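You operate a simulated robot arm through the tools that you are given. There is no shell and no other tool.

You run a simulated two-armed robot. Do the job below in one go: nothing can be reset, and whatever is moved stays where it is left.

Task
Sift the cup of flour into the cream mixing bowl.
Fine: tip all of it into the sieve; cup back; hold the bowl while you shake the sieve empty; rest the sieve on the bowl again; spill none. Set down upright: large measuring cup.

Only the result counts: the job must be done as asked and must still hold three seconds after the hand-in. Knocking over, shifting, dropping, spilling or breaking anything else fails it.

Robot
Two 6-joint arms with two-finger parallel grippers on one trunk, on a base that moves. Base frame: it is fixed to the floor where the robot stands at the start and does not move with it; the origin is under the middle of the robot, x ahead of it, y to its left, z up; the surface under the hand at the start is at about z = 900. Units: mm, rad, N and s.
The left shoulder is at the start at [80, 216, 1558], the right one opposite. With the tool pointing down near the work surface each hand reaches from about 100 to 740 mm from the robot's upright axis, wherever it stands, measured 20 degrees to its own side. Payload 3.43 kg a hand.
The TCP of each hand is the grasp point between the finger pads, 30 mm short of the fingertips. In the tool frame z runs along the fingers and y along their closing line. The gripper opens to 94 mm. The fingers are 28 mm wide and 10 mm thick; the gripper's body (50 by 96 mm) begins 55 mm behind the TCP.
Orientation is that of the tool frame in the base frame, as a unit quaternion [x, y, z, w]. With the fingers straight down and closing along the base's y, the tool's x points along the base's -x, its y along +y and its z along -z.

Tools
- The arms move only by the tool send_rows. It takes "left_motion", "right_motion" or both (then of equal length, played together; a hand with none holds still); each is one flat list of numbers, 7 for each row, row after row: the shift along the tool's x, y, z in m, then the turn, a rotation vector about the tool's x, y, z in rad, then the opening, from 0 (shut) to 1 (fully open). In form: [tx, ty, tz, ax, ay, az, claw, tx, ty, tz, ax, ay, az, claw, ...]. A call has 1 to 20 rows; each row shifts and turns the commanded pose from where the row before left it, along the tool's axes as they then stand. A row lasts 0.2 s, in which the tool goes at most 50 mm and 0.15 rad; a call with a longer step from one row to the next is refused whole, and so is a gripper value outside its range. Where a pose cannot be reached the arm comes as near as it can. A force on the tool above 90 N (or 10 N above the force at the start of the call, whichever is more), or a blocked arm, ends the call early, and 0.2 s more pass. The fingers move at their own pace (about 72 mm/s each) and stop on an object; they squeeze with about 32 N. The grip force told is the motor's: it shows also when the fingers shut on nothing. Time passes only in rows, and 0.2 s behind the last, so rows that do not move let the fingers close. It gives the time, the measured TCP pose, the force on the tool (base axes), the opening and the grip force at its end, in the units of the frame above (readings bear some noise), with the torque about the TCP (base axes, N m) and any sound that the robot's microphone picked up.
- Cameras (640 x 400 px; columns grow to the right, rows downward): "scene" is now at [92.2, 22.5, 1696.7]; the picture's right is [0.33, -0.94, 0.00], its down [-0.84, -0.29, -0.46] and it looks along [0.43, 0.15, -0.89] (base axes); focal length 256 px, centre (320, 200). "left" rides on the left gripper at [76, -14, -103] in its tool frame; the picture's right is [0.18, 0.98, 0.00], its down [-0.75, 0.14, -0.64] and it looks along [-0.63, 0.12, 0.77] (tool axes); focal length 243 px, centre (320, 200). "right" rides on the right gripper at [76, 14, -102] in its tool frame; the picture's right is [-0.18, 0.98, 0.00], its down [-0.75, -0.14, -0.64] and it looks along [-0.63, -0.12, 0.77] (tool axes); focal length 243 px, centre (320, 200). There is no depth. A picture from a camera that has moved, and an enlarged one, comes with that camera's place and axes in the base frame and with its lens.
- snapshot(camera): a new picture of that camera. No time passes.
- lift_body(by): slides the trunk up (or, below 0, down) by that many mm; the arms and the scene camera ride with it, the base frame stays. It gives what a move gives, with no picture.
- base_move(legs): drives the robot by 1 to 6 legs, each [ahead, left, turn to the left] in mm, mm and rad, along the robot's own axes; the way and the turn of a leg run together, so that a leg with both is an arc; at most 1500 mm and 3.142 rad a leg. The arms and the cameras ride along, it lands a little off, and it stops where it bumps. It gives what a move gives.
- turn_head(pan, tilt): turns the head with the scene camera to pan (to the left, within 1.501 rad either way) and tilt (down, from -0.506 to 1.204), counted from straight ahead of the robot. It gives what a move gives.
- enlarge(camera, box): a new picture of the part [left, top, right, bottom] of that camera's present view, enlarged. No time passes.
- hand_in(): hands the job in; it is judged then, once.

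Nothing tells you exact positions but the pictures and the camera data. Unless the task says otherwise, let go and move clear before handing in.

The tools are called as name(argument=value, ...) on one line, values as JSON. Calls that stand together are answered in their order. send_rows: Moves the arms, as the interface text tells. Its arguments: {"type":"object","properties":{"left_motion":{"type":"array","items":{"type":"number"}},"right_motion":{"type":"array","items":{"type":"number"}}},"required":[]} The other tools are called the same way: lift_body (by) moves the trunk up or down; base_move (legs) drives the base; turn_head (pan, tilt) turns the head that bears the scene camera; snapshot (camera) takes a picture; enlarge (camera, box) takes an enlarged picture of a part of a camera's view; hand_in () hands the job in.

At the start:

```text
time: 0.0
left_eef_pos: [296.4, 253.7, 998.4]
left_tcp_rot: [-0.001, 1.0, 0.0, 0.001]
left_contact_force: [0.1, -0.2, -0.1]
left_wrist_torque: [0.03, -0.04, 0.0]
left_finger_gap: 93.9
left_grip_force: 0.1
right_eef_pos: [547.1, 33.9, 999.9]
right_tcp_rot: [0.0, 1.0, 0.001, -0.001]
right_contact_force: [0.0, -0.3, -0.3]
right_wrist_torque: [-0.04, 0.0, 0.02]
right_finger_gap: 94.1
right_grip_force: 0.1
trunk travel left (down, up): [-788.0, 52.0]
robot x, y, heading: [-0.2, 2.6, 0.001]
head pan, tilt (commanded): [0.339, 1.094]
```

scene: 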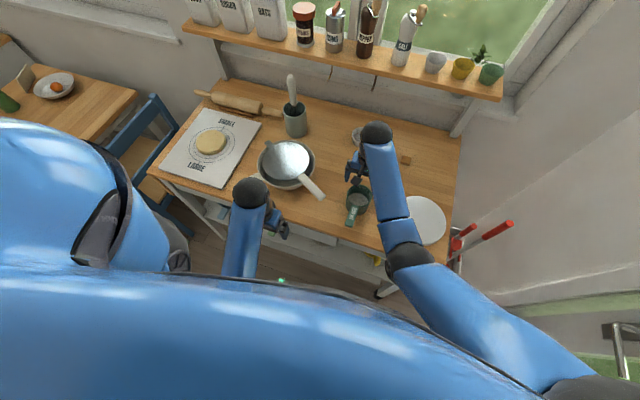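
right: 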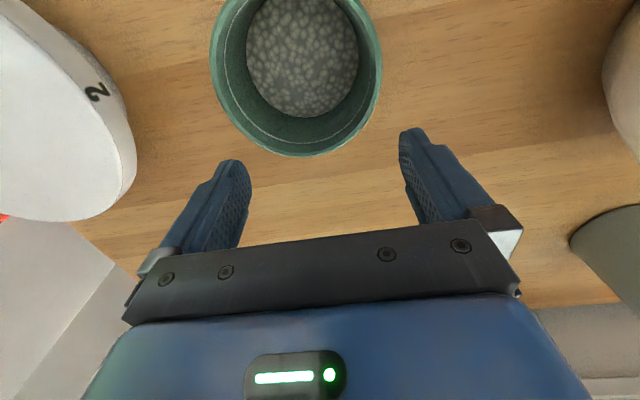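
left: 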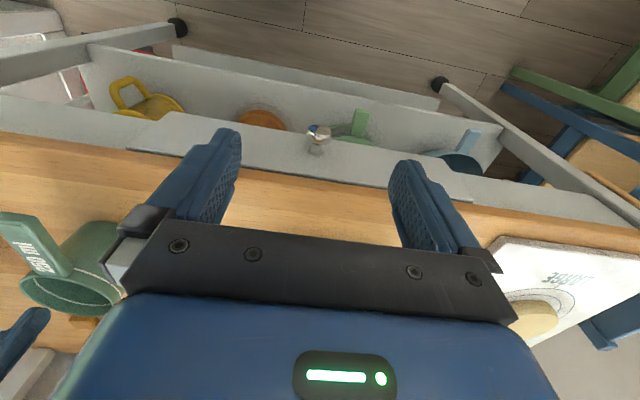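

I see a table with a pastry board, a bowl with a sieve resting on it, a green measuring cup with something greyish in it, and other cups and a plate. I'll look closer before moving anything.

enlarge(camera="scene", box=[230, 120, 470, 270])

enlarge(camera="scene", box=[140, 60, 460, 260])

snapshot(camera="right")

snapshot(camera="left")

```text
2.67 times, centred on (350, 195) of scene
camera zoom: at [92.2, 22.5, 1696.7], right [0.33, -0.94, 0.0], down [-0.84, -0.29, -0.46], along [0.43, 0.15, -0.89], focal length 682 px, centre (240, 213)
```

zoom: 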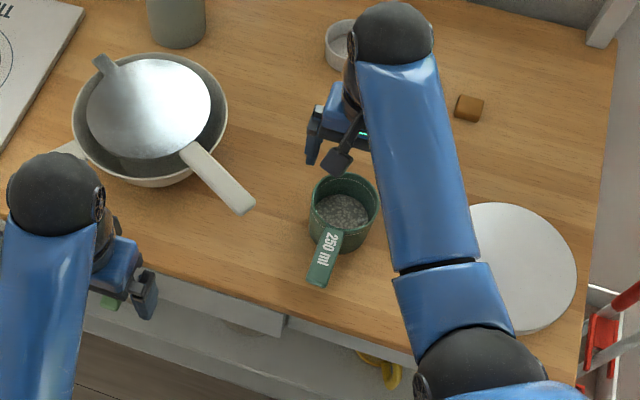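

```text
2.00 times, centred on (300, 160) of scene
camera zoom: at [92.2, 22.5, 1696.7], right [0.33, -0.94, 0.0], down [-0.84, -0.29, -0.46], along [0.43, 0.15, -0.89], focal length 511 px, centre (360, 280)
```

zoom: 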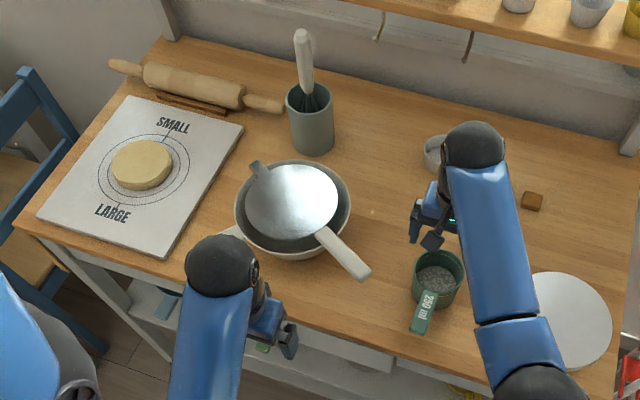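

```text
taken
camera right: at [470.2, 46.9, 1101.7], right [0.18, 0.98, 0.0], down [0.75, -0.14, 0.64], along [0.63, -0.12, -0.77], focal length 243 px, centre (320, 200)
```

right: 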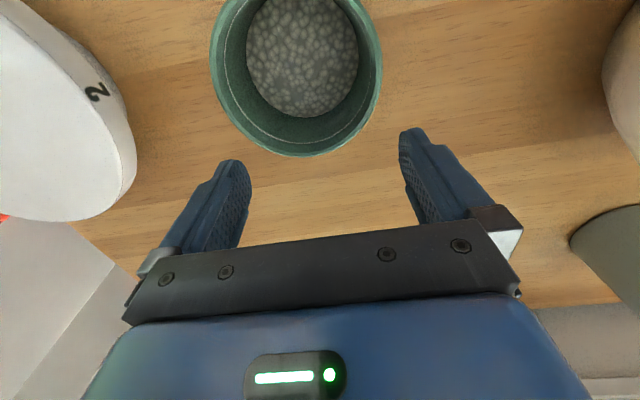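

```text
taken
camera left: at [219.5, 239.8, 1102.2], right [-0.19, 0.98, 0.0], down [0.75, 0.14, 0.64], along [0.63, 0.12, -0.76], focal length 243 px, centre (320, 200)
```

left: 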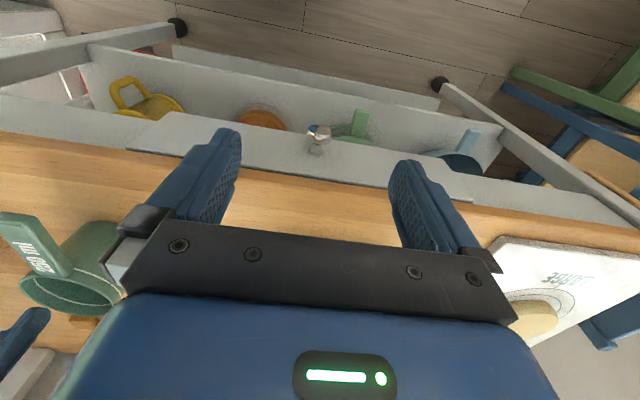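

I make out the green 250 ml cup at about (503, 33) with its handle toward me. The bowl with the sieve on it is near (530, 300), and the sieve handle points toward the right hand. I'll zoom in for the details.

enlarge(camera="scene", box=[245, 130, 341, 190])

enlarge(camera="scene", box=[320, 170, 400, 240])

enlarge(camera="scene", box=[340, 110, 500, 260])

enlarge(camera="left", box=[0, 180, 200, 400])

```text
6.67 times, centred on (293, 160) of scene
camera zoom: at [92.2, 22.5, 1696.7], right [0.33, -0.94, 0.0], down [-0.84, -0.29, -0.46], along [0.43, 0.15, -0.89], focal length 1704 px, centre (500, 467)
```

zoom: 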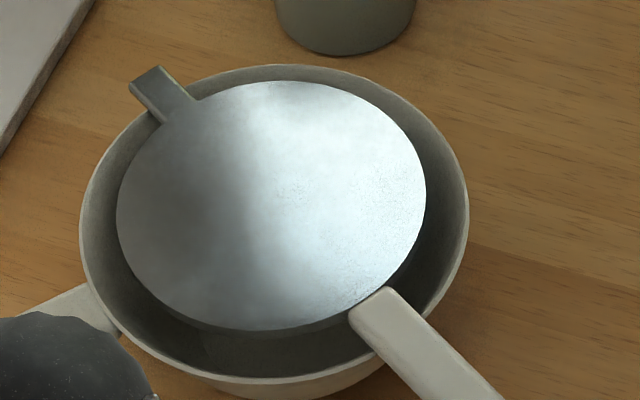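

```text
5.71 times, centred on (360, 205) of scene
camera zoom: at [92.2, 22.5, 1696.7], right [0.33, -0.94, 0.0], down [-0.84, -0.29, -0.46], along [0.43, 0.15, -0.89], focal length 1461 px, centre (91, 171)
```

zoom: 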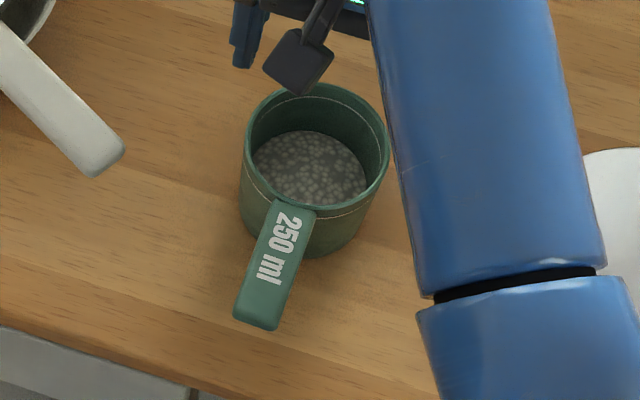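

```text
2.67 times, centred on (420, 185) of scene
camera zoom: at [92.2, 22.5, 1696.7], right [0.33, -0.94, 0.0], down [-0.84, -0.29, -0.46], along [0.43, 0.15, -0.89], focal length 682 px, centre (53, 240)
```

zoom: 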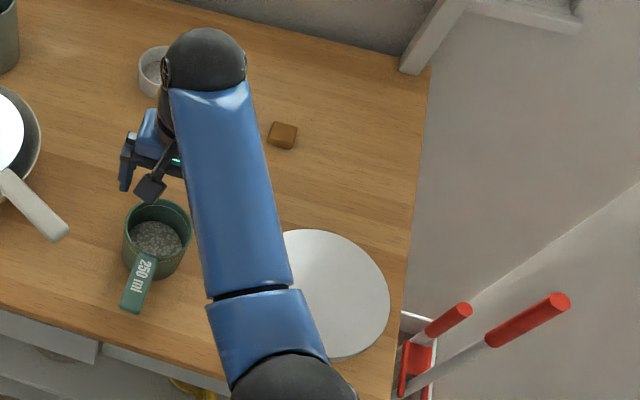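

```text
1.82 times, centred on (100, 290) of left
camera zoom: at [219.5, 239.8, 1102.2], right [-0.19, 0.98, 0.0], down [0.75, 0.14, 0.64], along [0.63, 0.12, -0.76], focal length 441 px, centre (720, 36)
```

zoom: 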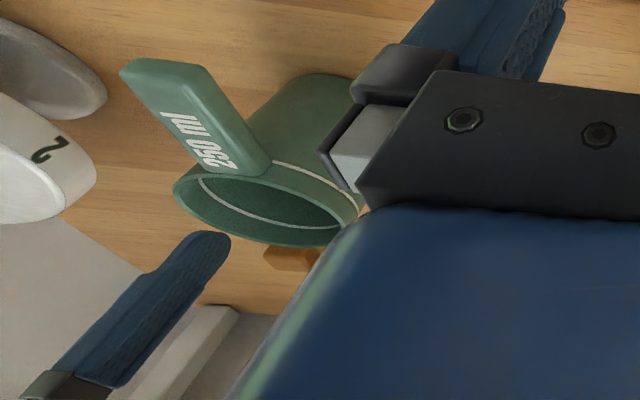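

The flour is grey granules in the cup, and the sieve rests on the bowl by its hook and its handle. I'll raise both hands and bring the left one over the bowl to survey it.

send_rows(left_motion=[0, 0, -0.05, 0, 0, 0, 1, 0, 0, -0.05, 0, 0, 0, 1, 0, 0, -0.05, 0, 0, 0, 1, 0, 0, -0.05, 0, 0, 0, 1, -0.05, 0, 0, 0, 0, 0, 1, -0.05, 0, 0, 0, 0, 0, 1, -0.05, 0, 0, 0, 0, 0, 1, -0.05, 0, 0, 0, 0, 0, 1], right_motion=[0, 0, -0.05, 0, 0, 0, 1, 0, 0, -0.05, 0, 0, 0, 1, 0, 0, -0.05, 0, 0, 0, 1, 0, 0, -0.05, 0, 0, 0, 1, 0, 0, 0, 0, 0, 0, 1, 0, 0, 0, 0, 0, 0, 1, 0, 0, 0, 0, 0, 0, 1, 0, 0, 0, 0, 0, 0, 1])

snapshot(camera="left")

snapshot(camera="right")

snapshot(camera="scene")

```text
time: 1.8
left_eef_pos: [444.8, 243.4, 992.4]
left_tcp_rot: [0.0, 1.0, 0.0, 0.001]
left_contact_force: [-1.8, 1.3, 0.8]
left_wrist_torque: [0.05, 0.0, 0.1]
left_finger_gap: 94.0
left_grip_force: 0.1
left hand out of reach, approached as far as the arm can: row 1, 2, 3, 4, 5, 6
right_eef_pos: [606.3, 61.6, 1134.2]
right_tcp_rot: [0.0, 1.0, 0.0, -0.001]
right_contact_force: [0.4, 0.1, 0.4]
right_wrist_torque: [-0.02, 0.0, -0.02]
right_finger_gap: 94.2
right_grip_force: 0.0
right hand out of reach, approached as far as the arm can: row 2, 3, 4
trunk travel left (down, up): [-788.0, 52.0]
robot x, y, heading: [2.0, 0.0, -0.002]
head pan, tilt (commanded): [0.339, 1.094]
```

```text
taken
camera left: at [369.0, 230.1, 1095.4], right [-0.19, 0.98, 0.0], down [0.75, 0.14, 0.64], along [0.63, 0.12, -0.77], focal length 243 px, centre (320, 200)
```

left: 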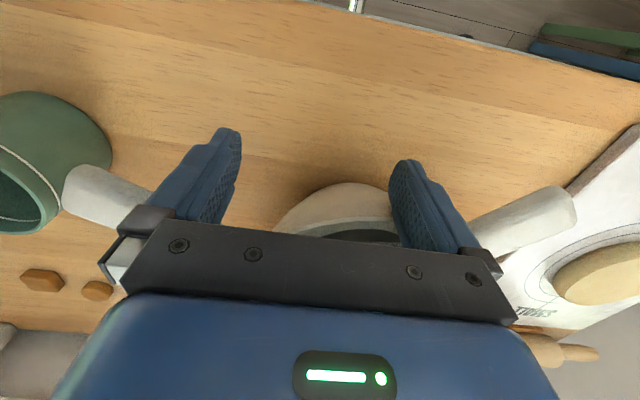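

```text
taken
camera right: at [530.1, 75.9, 1235.4], right [0.18, 0.98, 0.0], down [0.75, -0.14, 0.64], along [0.63, -0.12, -0.77], focal length 243 px, centre (320, 200)
```

right: 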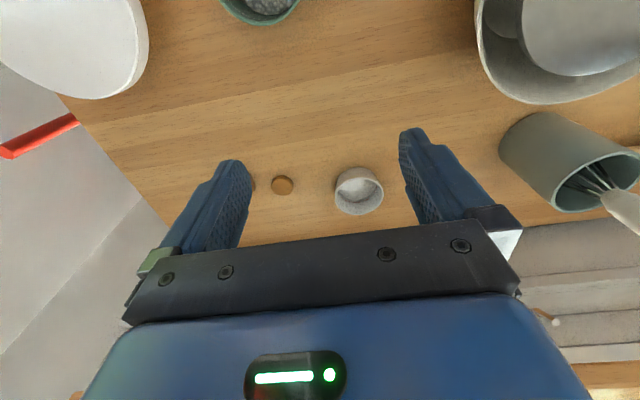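

```text
taken
camera scene: at [93.9, 22.4, 1696.6], right [0.33, -0.94, 0.0], down [-0.84, -0.29, -0.46], along [0.43, 0.15, -0.89], focal length 256 px, centre (320, 200)
```

scene: 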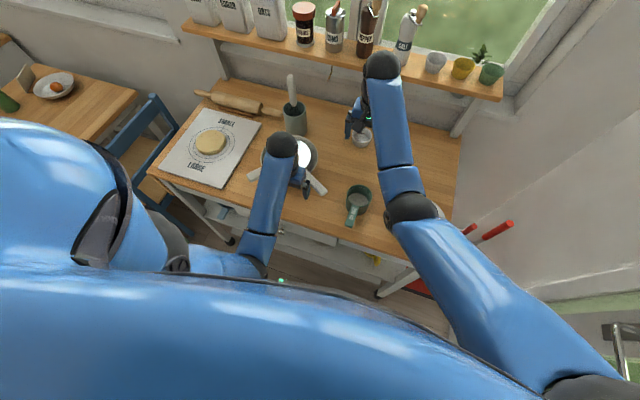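

The arms can't go high with the tool pointing straight down. The left hand is now low, near the bowl, so I'll check its clearance closely.

enlarge(camera="scene", box=[235, 120, 347, 210])

enlarge(camera="left", box=[200, 120, 460, 280])

enlarge(camera="scene", box=[320, 90, 480, 240])

```text
4.44 times, centred on (291, 165) of scene
camera zoom: at [93.9, 22.4, 1696.6], right [0.33, -0.94, 0.0], down [-0.84, -0.29, -0.46], along [0.43, 0.15, -0.89], focal length 1136 px, centre (449, 356)
```

zoom: 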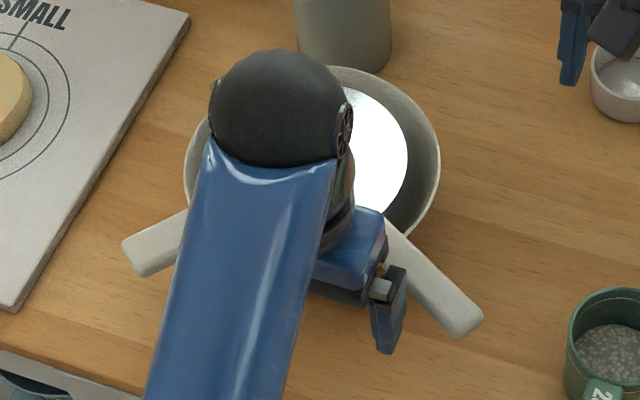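

```text
2.46 times, centred on (330, 200) of left
camera zoom: at [369.0, 230.1, 1095.4], right [-0.19, 0.98, 0.0], down [0.75, 0.14, 0.64], along [0.63, 0.12, -0.77], focal length 597 px, centre (295, 200)
```

zoom: 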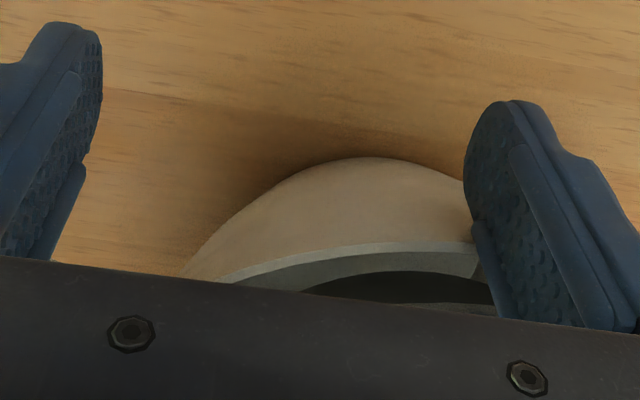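

```text
2.67 times, centred on (400, 165) of scene
camera zoom: at [93.9, 22.4, 1696.6], right [0.33, -0.94, 0.0], down [-0.84, -0.29, -0.46], along [0.43, 0.15, -0.89], focal length 682 px, centre (107, 293)
```

zoom: 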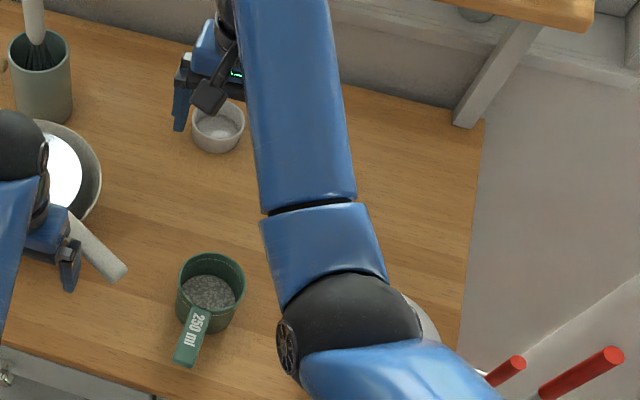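

The left fingertip seems to have touched the near side of the bowl, so I'm backing it straight out the way it came, then I'll look again.

send_rows(left_motion=[0.03, 0, 0, 0, 0, 0, 1, 0.05, 0, 0, 0, 0, 0, 1, 0.05, 0, 0, 0, 0, 0, 1, 0.05, 0, 0, 0, 0, 0, 1])

enlarge(camera="scene", box=[235, 120, 347, 210])

snapshot(camera="scene")

snapshot(camera="left")

```text
time: 2.8
left_eef_pos: [260.7, 243.7, 995.9]
left_tcp_rot: [-0.001, 1.0, 0.0, 0.003]
left_contact_force: [0.5, -0.1, -0.1]
left_wrist_torque: [-0.02, -0.01, 0.06]
left_finger_gap: 94.0
left_grip_force: 0.1
right_eef_pos: [604.3, 62.6, 1134.7]
right_tcp_rot: [0.0, 1.0, 0.0, 0.0]
right_contact_force: [-0.1, 0.6, -0.2]
right_wrist_torque: [0.02, 0.0, 0.02]
right_finger_gap: 93.9
right_grip_force: 0.1
trunk travel left (down, up): [-788.0, 52.0]
robot x, y, heading: [-5.5, -0.7, -0.0]
head pan, tilt (commanded): [0.339, 1.094]
```

```text
4.44 times, centred on (291, 165) of scene
camera zoom: at [89.5, 22.1, 1696.9], right [0.33, -0.94, 0.0], down [-0.84, -0.29, -0.46], along [0.43, 0.15, -0.89], focal length 1136 px, centre (449, 356)
```

zoom: 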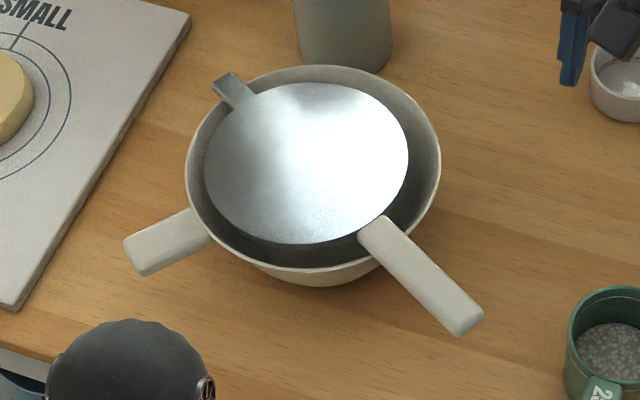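

```text
taken
camera scene: at [89.5, 22.1, 1696.9], right [0.33, -0.94, 0.0], down [-0.84, -0.29, -0.46], along [0.43, 0.15, -0.89], focal length 256 px, centre (320, 200)
```

scene: 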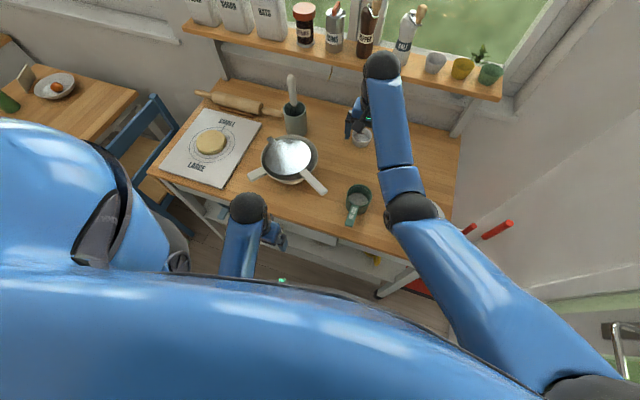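

```text
taken
camera left: at [184.7, 230.6, 1097.5], right [-0.19, 0.98, 0.0], down [0.75, 0.14, 0.65], along [0.63, 0.12, -0.76], focal length 243 px, centre (320, 200)
```

left: 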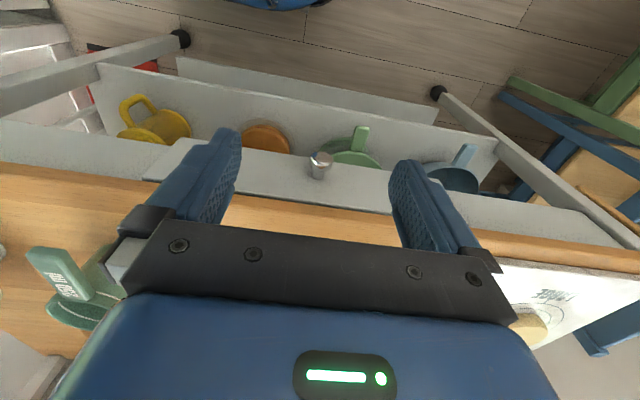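

The bowl moved about 2 cm, and I'll put it back by its own handle when I hold it later. Next I'll measure the cup and the surroundings precisely.

enlarge(camera="scene", box=[328, 170, 392, 240])

enlarge(camera="right", box=[0, 0, 320, 200])

enlarge(camera="right", box=[440, 0, 640, 130])

```text
5.71 times, centred on (360, 205) of scene
camera zoom: at [89.5, 22.1, 1696.9], right [0.33, -0.94, 0.0], down [-0.84, -0.29, -0.46], along [0.43, 0.15, -0.89], focal length 1461 px, centre (91, 171)
```

zoom: 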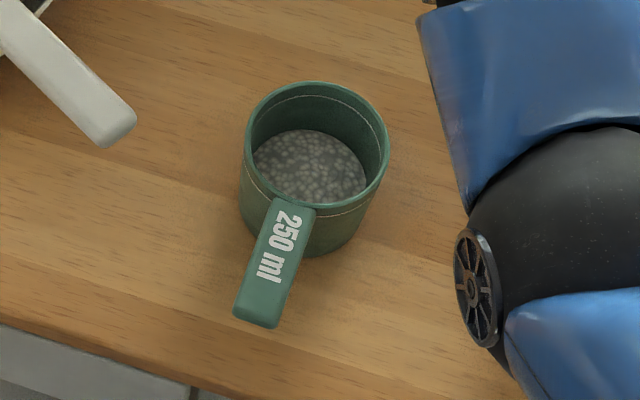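

```text
2.00 times, centred on (160, 100) of right
camera zoom: at [527.0, 75.5, 1236.9], right [0.18, 0.98, 0.0], down [0.75, -0.14, 0.64], along [0.63, -0.12, -0.77], focal length 485 px, centre (640, 400)
```

zoom: 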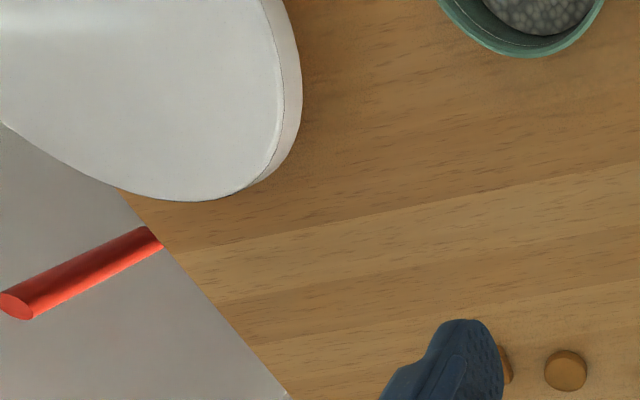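

```text
3.08 times, centred on (540, 65) of right
camera zoom: at [527.0, 75.5, 1236.9], right [0.18, 0.98, 0.0], down [0.75, -0.14, 0.64], along [0.63, -0.12, -0.77], focal length 746 px, centre (-357, 615)
```

zoom: 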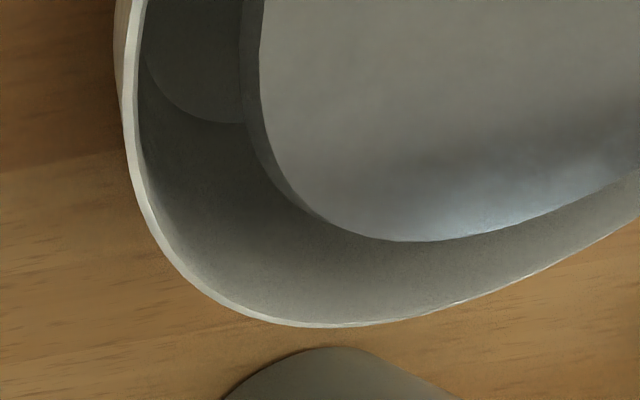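

enlarge(camera="scene", box=[270, 155, 318, 190])

enlarge(camera="scene", box=[255, 130, 303, 165])

enlarge(camera="right", box=[500, 0, 640, 90])

```text
11.43 times, centred on (294, 172) of scene
camera zoom: at [89.5, 22.1, 1696.9], right [0.33, -0.94, 0.0], down [-0.84, -0.29, -0.46], along [0.43, 0.15, -0.89], focal length 2921 px, centre (617, 514)
```

zoom: 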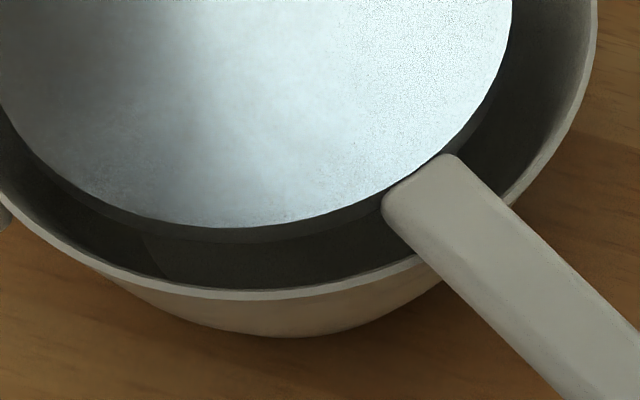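

```text
11.43 times, centred on (279, 148) of scene
camera zoom: at [89.5, 22.1, 1696.9], right [0.33, -0.94, 0.0], down [-0.84, -0.29, -0.46], along [0.43, 0.15, -0.89], focal length 2921 px, centre (789, 800)
```

zoom: 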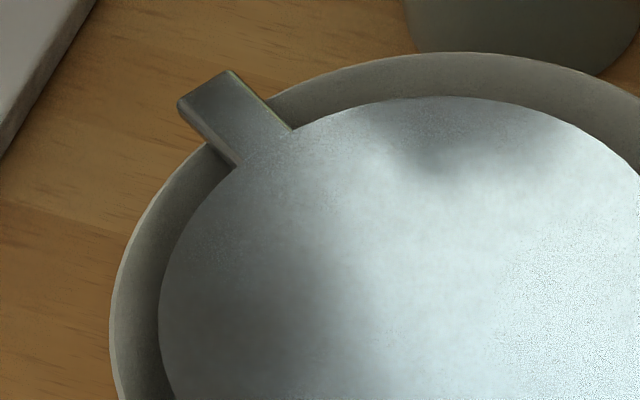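

```text
4.44 times, centred on (570, 45) of right
camera zoom: at [527.0, 75.5, 1236.9], right [0.18, 0.98, 0.0], down [0.75, -0.14, 0.64], along [0.63, -0.12, -0.77], focal length 1078 px, centre (-791, 889)
```

zoom: 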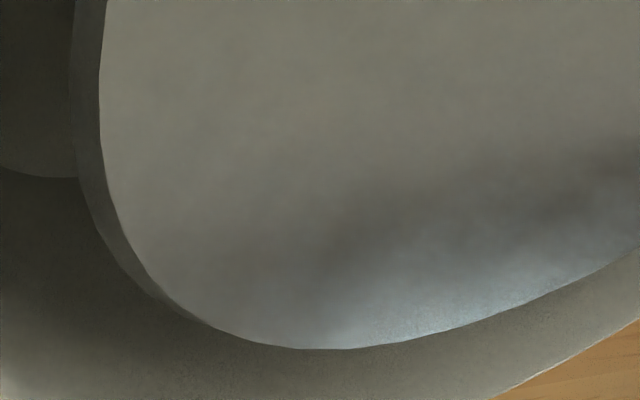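

The cup's rim is about 83 mm across, with its centre near (504, 32) and its top at z≈963. Its handle runs straight back toward me to x≈393. I'll tip the right hand forward in place, ready to take the cup's handle from behind.

send_rows(right_motion=[0, 0, 0, 0, -0.1418, 0, 1, 0, 0, 0, 0, -0.1418, 0, 1, 0, 0, 0, 0, -0.1418, 0, 1, 0, 0, 0, 0, -0.1418, 0, 1, 0, 0, 0, 0, -0.1418, 0, 1, 0, 0, 0, 0, -0.1418, 0, 1, 0, 0, 0, 0, -0.1418, 0, 1, 0, 0, 0, 0, -0.1418, 0, 1])

snapshot(camera="scene")

snapshot(camera="right")

```text
time: 4.6
left_eef_pos: [262.1, 244.1, 994.2]
left_tcp_rot: [-0.001, 1.0, 0.0, 0.002]
left_contact_force: [0.7, -0.3, 0.7]
left_wrist_torque: [-0.01, 0.0, 0.01]
left_finger_gap: 93.9
left_grip_force: 0.0
right_eef_pos: [605.6, 64.0, 1135.0]
right_tcp_rot: [0.0, 0.843, 0.001, 0.538]
right_contact_force: [0.9, -0.6, 0.0]
right_wrist_torque: [0.02, 0.0, -0.01]
right_finger_gap: 94.0
right_grip_force: 0.0
trunk travel left (down, up): [-788.0, 52.0]
robot x, y, heading: [-4.5, -1.7, 0.004]
head pan, tilt (commanded): [0.339, 1.094]
```

```text
taken
camera scene: at [91.7, 22.2, 1696.8], right [0.33, -0.94, 0.0], down [-0.84, -0.29, -0.46], along [0.43, 0.15, -0.89], focal length 256 px, centre (320, 200)
```

scene: 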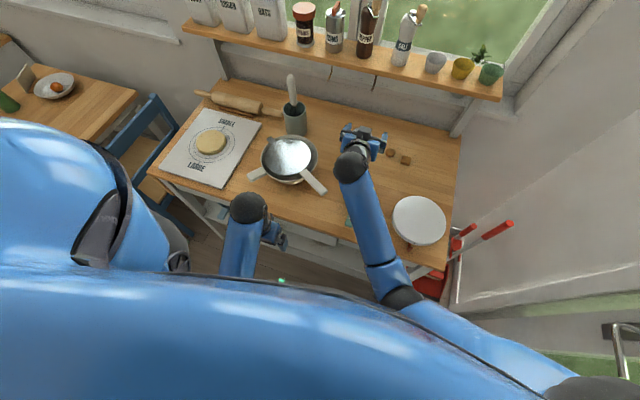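

```text
taken
camera right: at [480.6, 78.0, 1108.6], right [0.08, 0.98, 0.17], down [-0.27, -0.14, 0.95], along [0.96, -0.12, 0.25], focal length 243 px, centre (320, 200)
```

right: 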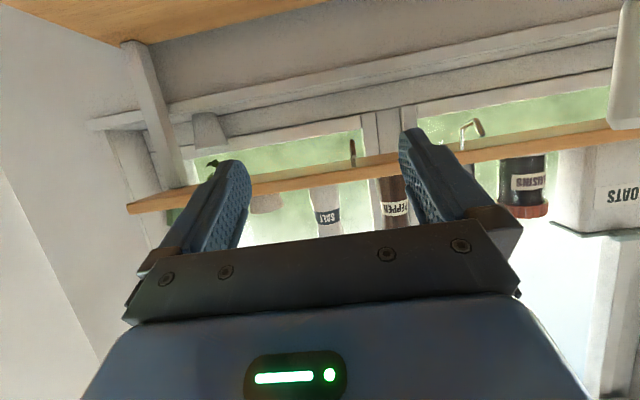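

The hand turned cleanly. I'll draw the right hand back toward me at this height, then drive the base 150 mm left so both arms reach the bowl comfortably.

send_rows(right_motion=[0.0211, 0, -0.0453, 0, 0, 0, 1, 0.0211, 0, -0.0453, 0, 0, 0, 1, 0.0211, 0, -0.0453, 0, 0, 0, 1, 0.0211, 0, -0.0453, 0, 0, 0, 1])

base_move(legs=[[0, 150, 0]])

snapshot(camera="scene")

snapshot(camera="right")

snapshot(camera="left")

```text
time: 5.6
left_eef_pos: [262.1, 244.9, 995.4]
left_tcp_rot: [-0.001, 1.0, 0.0, 0.003]
left_contact_force: [-0.3, -0.1, -0.6]
left_wrist_torque: [-0.01, 0.0, 0.0]
left_finger_gap: 94.0
left_grip_force: 0.1
right_eef_pos: [407.6, 61.4, 1135.1]
right_tcp_rot: [0.005, 0.843, -0.001, 0.537]
right_contact_force: [-0.7, -0.6, -1.5]
right_wrist_torque: [-0.01, 0.03, 0.0]
right_finger_gap: 93.7
right_grip_force: 0.1
trunk travel left (down, up): [-788.0, 52.0]
robot x, y, heading: [-0.0, 0.6, -0.001]
head pan, tilt (commanded): [0.339, 1.094]
```

```text
time: 7.0
left_eef_pos: [263.2, 389.4, 994.0]
left_tcp_rot: [0.0, 1.0, 0.001, 0.002]
left_contact_force: [0.4, -0.2, 0.4]
left_wrist_torque: [0.02, 0.0, -0.03]
left_finger_gap: 93.8
left_grip_force: 0.1
right_eef_pos: [409.8, 206.2, 1134.2]
right_tcp_rot: [0.004, 0.843, 0.0, 0.537]
right_contact_force: [0.1, -0.1, 0.2]
right_wrist_torque: [0.01, -0.01, 0.0]
right_finger_gap: 94.1
right_grip_force: 0.0
trunk travel left (down, up): [-788.0, 52.0]
robot x, y, heading: [3.3, 147.8, 0.001]
head pan, tilt (commanded): [0.339, 1.094]
```

```text
taken
camera scene: at [92.1, 166.2, 1696.9], right [0.33, -0.94, 0.0], down [-0.84, -0.29, -0.46], along [0.43, 0.15, -0.89], focal length 256 px, centre (320, 200)
```

scene: 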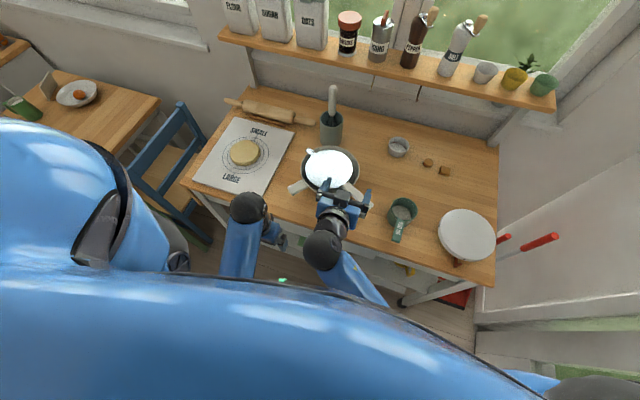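

```text
taken
camera right: at [283.5, 221.8, 1108.7], right [0.08, 0.98, 0.17], down [-0.26, -0.14, 0.95], along [0.96, -0.13, 0.25], focal length 243 px, centre (320, 200)
```

right: 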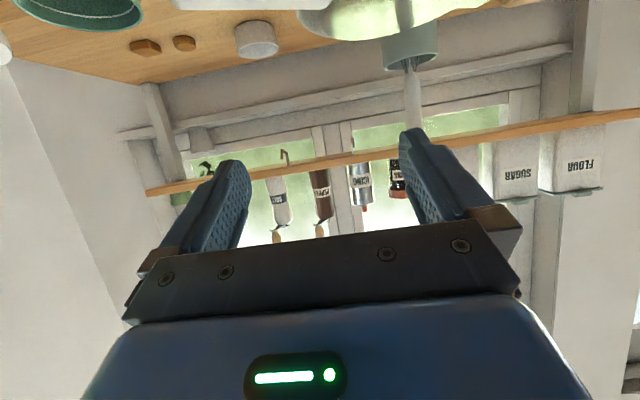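

```text
taken
camera left: at [187.2, 376.1, 1097.7], right [-0.18, 0.98, 0.0], down [0.75, 0.14, 0.65], along [0.63, 0.12, -0.76], focal length 243 px, centre (320, 200)
```

left: 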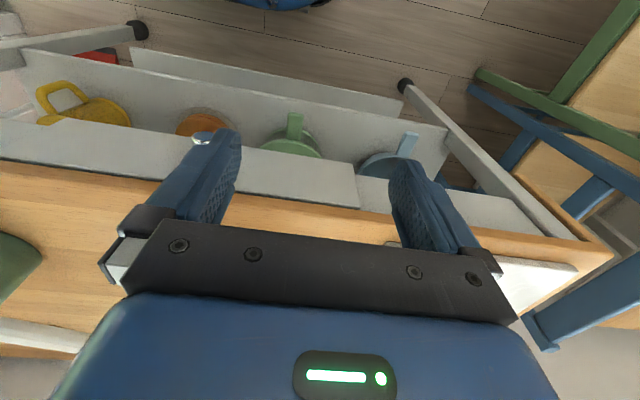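

The base is now at y≈148. I have a clear view of everything, so I'll measure the cup, bowl and sieve again from here.

enlarge(camera="scene", box=[372, 185, 436, 255])

enlarge(camera="scene", box=[278, 130, 390, 220])

enlarge(camera="scene", box=[360, 110, 520, 280])

enlarge(camera="right", box=[0, 0, 480, 100])

```text
5.71 times, centred on (404, 220) of scene
camera zoom: at [92.1, 166.2, 1696.9], right [0.33, -0.94, 0.0], down [-0.84, -0.29, -0.46], along [0.43, 0.15, -0.89], focal length 1461 px, centre (-160, 86)
```

zoom: 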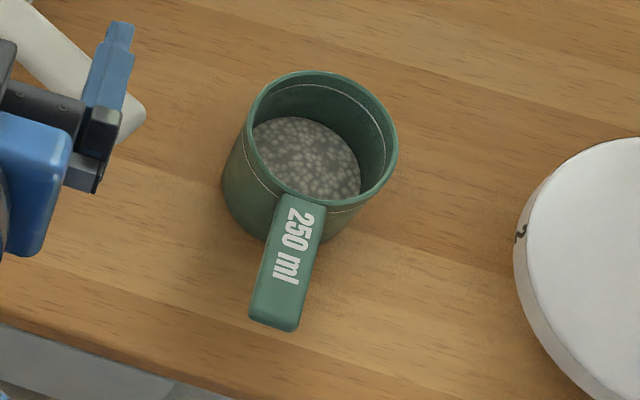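

```text
4.44 times, centred on (334, 175) of scene
camera zoom: at [92.1, 166.2, 1696.9], right [0.33, -0.94, 0.0], down [-0.84, -0.29, -0.46], along [0.43, 0.15, -0.89], focal length 1136 px, centre (258, 311)
```

zoom: 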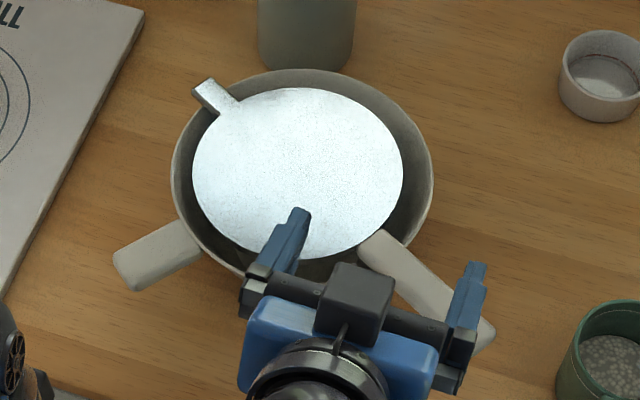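

```text
2.35 times, centred on (440, 195) of scene
camera zoom: at [92.1, 166.2, 1696.9], right [0.33, -0.94, 0.0], down [-0.84, -0.29, -0.46], along [0.43, 0.15, -0.89], focal length 601 px, centre (38, 212)
```

zoom: 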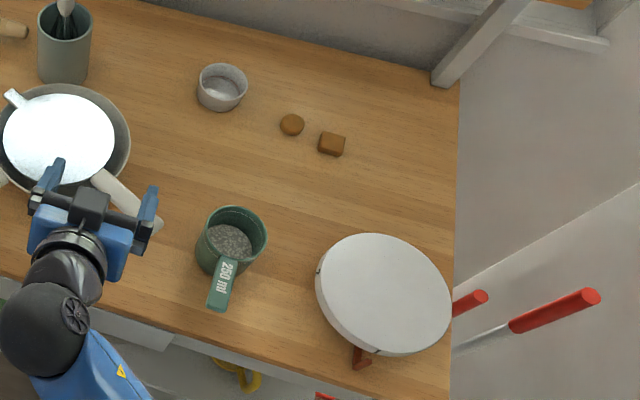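

```text
1.33 times, centred on (240, 50) of right
camera zoom: at [283.5, 221.8, 1108.7], right [0.08, 0.98, 0.17], down [-0.26, -0.14, 0.95], along [0.96, -0.13, 0.25], focal length 324 px, centre (427, 400)
```

zoom: 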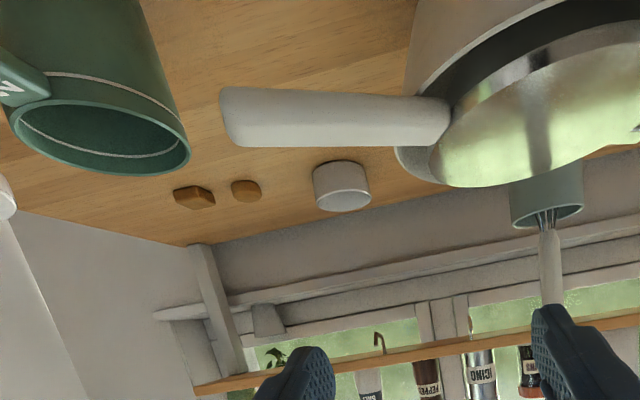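

I put the cup's centre at about (505, 30), with its handle along y≈32. I'll move the right hand over the handle and go part of the way down, then check the alignment.

send_rows(right_motion=[-0.0016, -0.0435, 0.0034, 0, 0, 0, 1, -0.0016, -0.0435, 0.0034, 0, 0, 0, 1, -0.0016, -0.0435, 0.0034, 0, 0, 0, 1, -0.0016, -0.0435, 0.0034, 0, 0, 0, 1, 0.0453, 0, 0.0211, 0, 0, 0, 1, 0.0453, 0, 0.0211, 0, 0, 0, 1])

snapshot(camera="right")

enlarge(camera="scene", box=[340, 160, 468, 280])

```text
time: 8.4
left_eef_pos: [262.2, 392.9, 993.5]
left_tcp_rot: [0.0, 1.0, 0.0, 0.002]
left_contact_force: [-0.2, -0.1, -0.2]
left_wrist_torque: [0.0, 0.02, -0.01]
left_finger_gap: 94.3
left_grip_force: 0.2
right_eef_pos: [423.7, 36.2, 1033.1]
right_tcp_rot: [0.003, 0.843, 0.0, 0.537]
right_contact_force: [-0.2, 0.2, -0.3]
right_wrist_torque: [-0.03, -0.02, -0.01]
right_finger_gap: 93.9
right_grip_force: 0.1
trunk travel left (down, up): [-788.0, 52.0]
robot x, y, heading: [3.0, 146.5, -0.001]
head pan, tilt (commanded): [0.339, 1.094]
```

```text
taken
camera right: at [297.7, 50.1, 1007.6], right [0.08, 0.98, 0.17], down [-0.26, -0.14, 0.95], along [0.96, -0.12, 0.25], focal length 243 px, centre (320, 200)
```

right: 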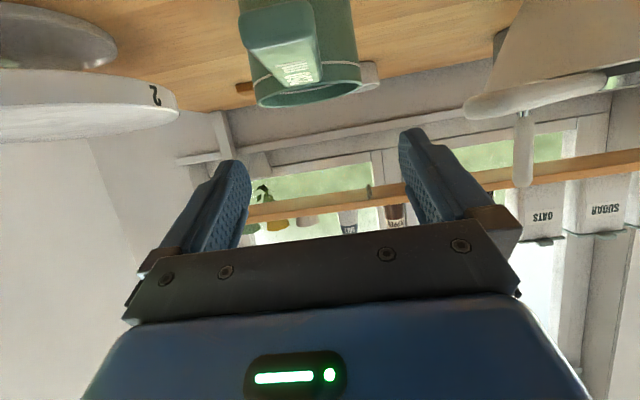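

```text
3.33 times, centred on (404, 220) of scene
camera zoom: at [93.0, 170.6, 1696.7], right [0.33, -0.94, 0.0], down [-0.84, -0.29, -0.46], along [0.43, 0.15, -0.89], focal length 852 px, centre (40, 133)
```

zoom: 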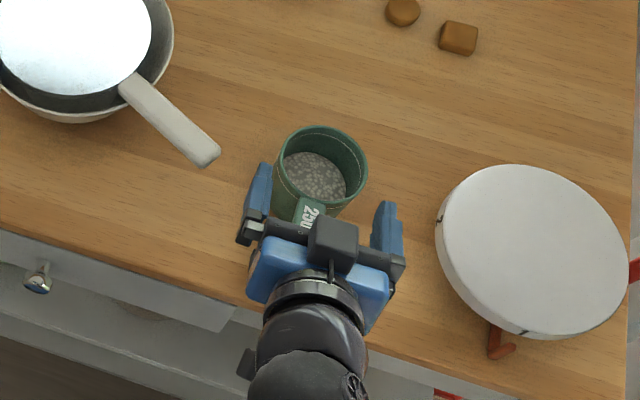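

The handle sits about 6 mm to the right of the hand's middle. I'll correct that while going down to just above the handle, then check again.

send_rows(right_motion=[0, -0.006, 0, 0, 0, 0, 1, 0.0353, 0, 0.0165, 0, 0, 0, 1, 0, 0, 0, 0, 0, 0, 1])

enlarge(camera="right", box=[200, 40, 460, 240])

enlarge(camera="scene", box=[360, 180, 440, 260])

```text
time: 9.2
left_eef_pos: [263.5, 392.6, 993.5]
left_tcp_rot: [0.0, 1.0, 0.0, 0.001]
left_contact_force: [0.2, 0.0, 0.6]
left_wrist_torque: [0.02, 0.04, -0.04]
left_finger_gap: 93.8
left_grip_force: 0.0
right_eef_pos: [424.3, 30.3, 996.1]
right_tcp_rot: [0.003, 0.844, -0.001, 0.537]
right_contact_force: [-0.4, 0.1, 0.5]
right_wrist_torque: [0.0, -0.01, 0.01]
right_finger_gap: 93.8
right_grip_force: 0.0
trunk travel left (down, up): [-788.0, 52.0]
robot x, y, heading: [2.9, 150.7, -0.004]
head pan, tilt (commanded): [0.339, 1.094]
```

```text
2.00 times, centred on (330, 140) of right
camera zoom: at [298.7, 44.6, 969.5], right [0.08, 0.98, 0.17], down [-0.26, -0.14, 0.95], along [0.96, -0.12, 0.25], focal length 485 px, centre (300, 320)
```

zoom: 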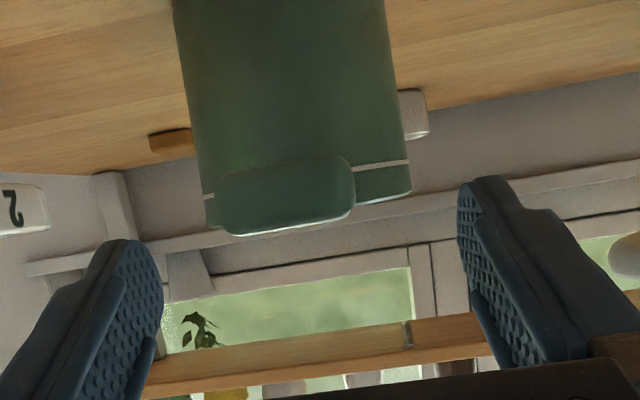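

```text
5.00 times, centred on (400, 220) of scene
camera zoom: at [92.5, 171.0, 1696.7], right [0.33, -0.94, 0.0], down [-0.84, -0.29, -0.46], along [0.43, 0.15, -0.89], focal length 1278 px, centre (-80, 100)
```

zoom: 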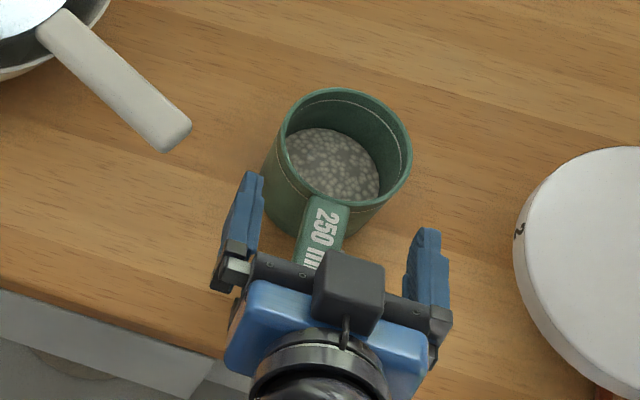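

The hand camera puts the handle's middle about 3.5 mm left of the grip line and 25 mm below it, so the cup rim is at z≈975. I'll make that correction, go down and close on the handle.

send_rows(right_motion=[0, 0.0035, 0, 0, 0, 0, 1, 0.0116, 0, 0.0054, 0, 0, 0, 1, 0.0115, 0, 0.0054, 0, 0, 0, 1, 0, 0, 0, 0, 0, 0, 1])

enlarge(camera="right", box=[200, 90, 460, 290])

enlarge(camera="scene", box=[360, 180, 440, 260])

```text
time: 10.2
left_eef_pos: [263.3, 393.3, 994.7]
left_tcp_rot: [0.0, 1.0, 0.001, 0.002]
left_contact_force: [0.8, 0.2, 0.0]
left_wrist_torque: [0.02, 0.01, 0.03]
left_finger_gap: 93.9
left_grip_force: 0.1
right_eef_pos: [422.5, 32.8, 969.2]
right_tcp_rot: [0.003, 0.844, 0.0, 0.537]
right_contact_force: [0.5, 0.8, 0.8]
right_wrist_torque: [0.02, 0.0, 0.02]
right_finger_gap: 93.9
right_grip_force: 0.1
trunk travel left (down, up): [-788.0, 52.0]
robot x, y, heading: [0.4, 147.6, -0.003]
head pan, tilt (commanded): [0.339, 1.094]
```

```text
2.00 times, centred on (330, 190) of right
camera zoom: at [297.6, 47.6, 942.9], right [0.08, 0.98, 0.17], down [-0.26, -0.14, 0.95], along [0.96, -0.12, 0.25], focal length 485 px, centre (300, 220)
```

zoom: 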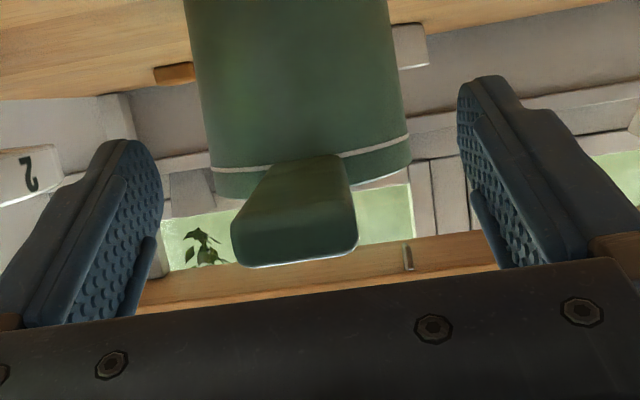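

```text
5.00 times, centred on (400, 220) of scene
camera zoom: at [92.3, 170.6, 1696.7], right [0.33, -0.94, 0.0], down [-0.84, -0.29, -0.46], along [0.43, 0.15, -0.89], focal length 1278 px, centre (-80, 100)
```

zoom: 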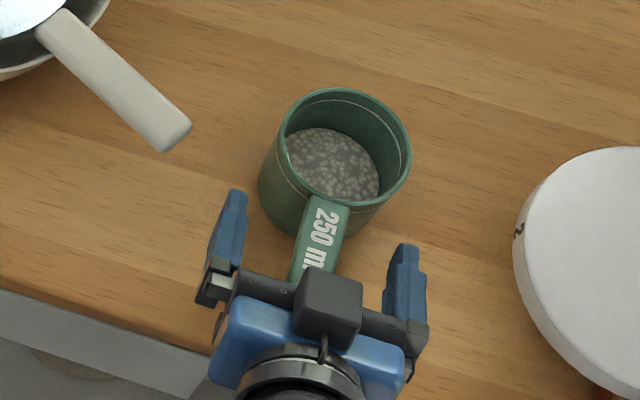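

The hand is aligned with the handle to within a millimetre. I'll close the right gripper.

send_rows(right_motion=[0, 0, 0, 0, 0, 0, 0.5, 0, 0, 0, 0, 0, 0, 0.35, 0, 0, 0, 0, 0, 0, 0, 0, 0, 0, 0, 0, 0, 0, 0, 0, 0, 0, 0, 0, 0, 0, 0, 0, 0, 0, 0, 0])

enlarge(camera="right", box=[200, 90, 460, 290])

enlarge(camera="scene", box=[360, 180, 440, 260])

```text
time: 11.6
left_eef_pos: [264.2, 391.4, 993.4]
left_tcp_rot: [0.0, 1.0, -0.001, 0.002]
left_contact_force: [0.2, -0.3, 0.8]
left_wrist_torque: [-0.03, 0.01, 0.02]
left_finger_gap: 94.0
left_grip_force: 0.1
right_eef_pos: [423.3, 33.1, 970.0]
right_tcp_rot: [0.002, 0.843, -0.001, 0.537]
right_contact_force: [-0.1, -0.7, 0.1]
right_wrist_torque: [-0.09, -0.06, -0.06]
right_finger_gap: 29.4
right_grip_force: 31.9
trunk travel left (down, up): [-788.0, 52.0]
robot x, y, heading: [1.1, 150.0, -0.006]
head pan, tilt (commanded): [0.339, 1.094]
```

```text
2.00 times, centred on (330, 190) of right
camera zoom: at [297.6, 47.6, 943.1], right [0.08, 0.98, 0.17], down [-0.26, -0.14, 0.95], along [0.96, -0.12, 0.25], focal length 485 px, centre (300, 220)
```

zoom: 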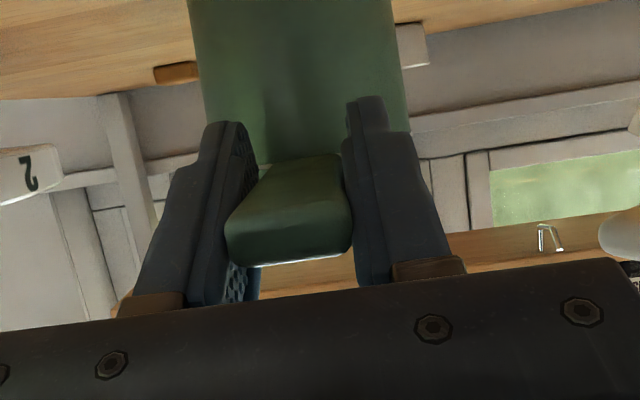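

```text
5.00 times, centred on (400, 220) of scene
camera zoom: at [92.2, 170.5, 1696.7], right [0.33, -0.94, 0.0], down [-0.84, -0.29, -0.46], along [0.43, 0.15, -0.89], focal length 1278 px, centre (-80, 100)
```

zoom: 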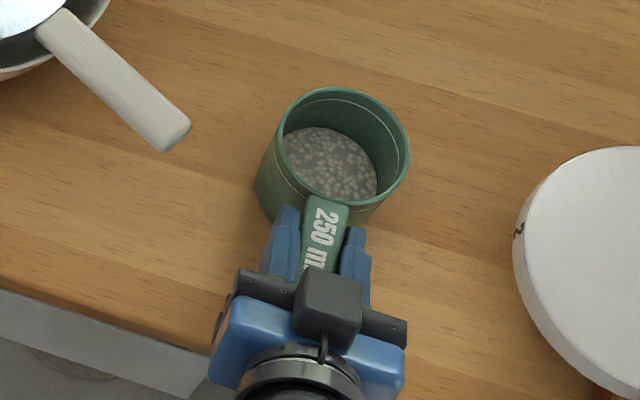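

The cup handle is gripped with a 29 mm gap at 32 N. I'll lift it slowly and check that the cup stays level.

send_rows(right_motion=[-0.0045, 0, -0.0021, 0, 0, 0, 0, -0.0091, 0, -0.0042, 0, 0, 0, 0, -0.0136, 0, -0.0063, 0, 0, 0, 0, 0, 0, 0, 0, 0, 0, 0])

enlarge(camera="right", box=[200, 90, 460, 290])

enlarge(camera="scene", box=[360, 180, 440, 260])

```text
time: 12.6
left_eef_pos: [263.8, 392.9, 993.5]
left_tcp_rot: [0.0, 1.0, -0.001, 0.002]
left_contact_force: [1.4, 0.0, 1.0]
left_wrist_torque: [0.04, 0.0, 0.03]
left_finger_gap: 93.9
left_grip_force: 0.1
right_eef_pos: [423.4, 32.3, 999.6]
right_tcp_rot: [0.003, 0.843, -0.001, 0.537]
right_contact_force: [0.4, -0.5, -1.1]
right_wrist_torque: [0.0, 0.11, 0.0]
right_finger_gap: 28.8
right_grip_force: 31.8
trunk travel left (down, up): [-788.0, 52.0]
robot x, y, heading: [-2.0, 150.6, -0.008]
head pan, tilt (commanded): [0.339, 1.094]
```

```text
2.00 times, centred on (330, 190) of right
camera zoom: at [297.6, 47.7, 973.1], right [0.08, 0.98, 0.17], down [-0.26, -0.14, 0.95], along [0.96, -0.12, 0.25], focal length 485 px, centre (300, 220)
```

zoom: 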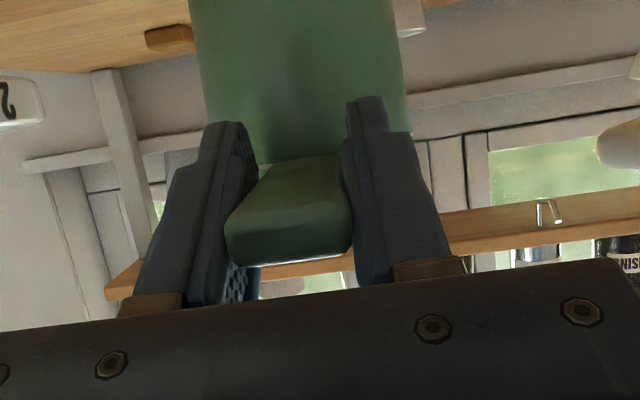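

```text
5.00 times, centred on (400, 220) of scene
camera zoom: at [92.5, 170.6, 1696.7], right [0.33, -0.94, 0.0], down [-0.84, -0.29, -0.46], along [0.43, 0.15, -0.89], focal length 1278 px, centre (-80, 100)
```

zoom: 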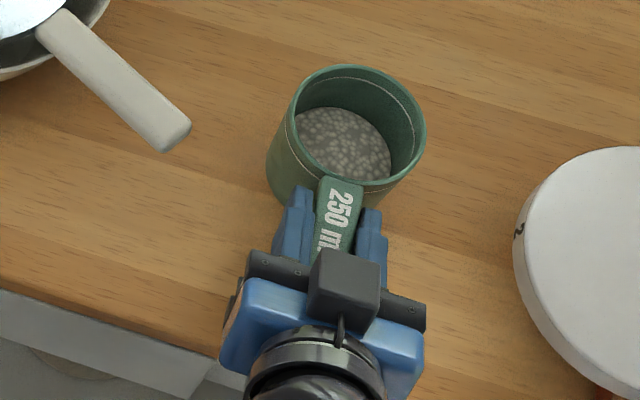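

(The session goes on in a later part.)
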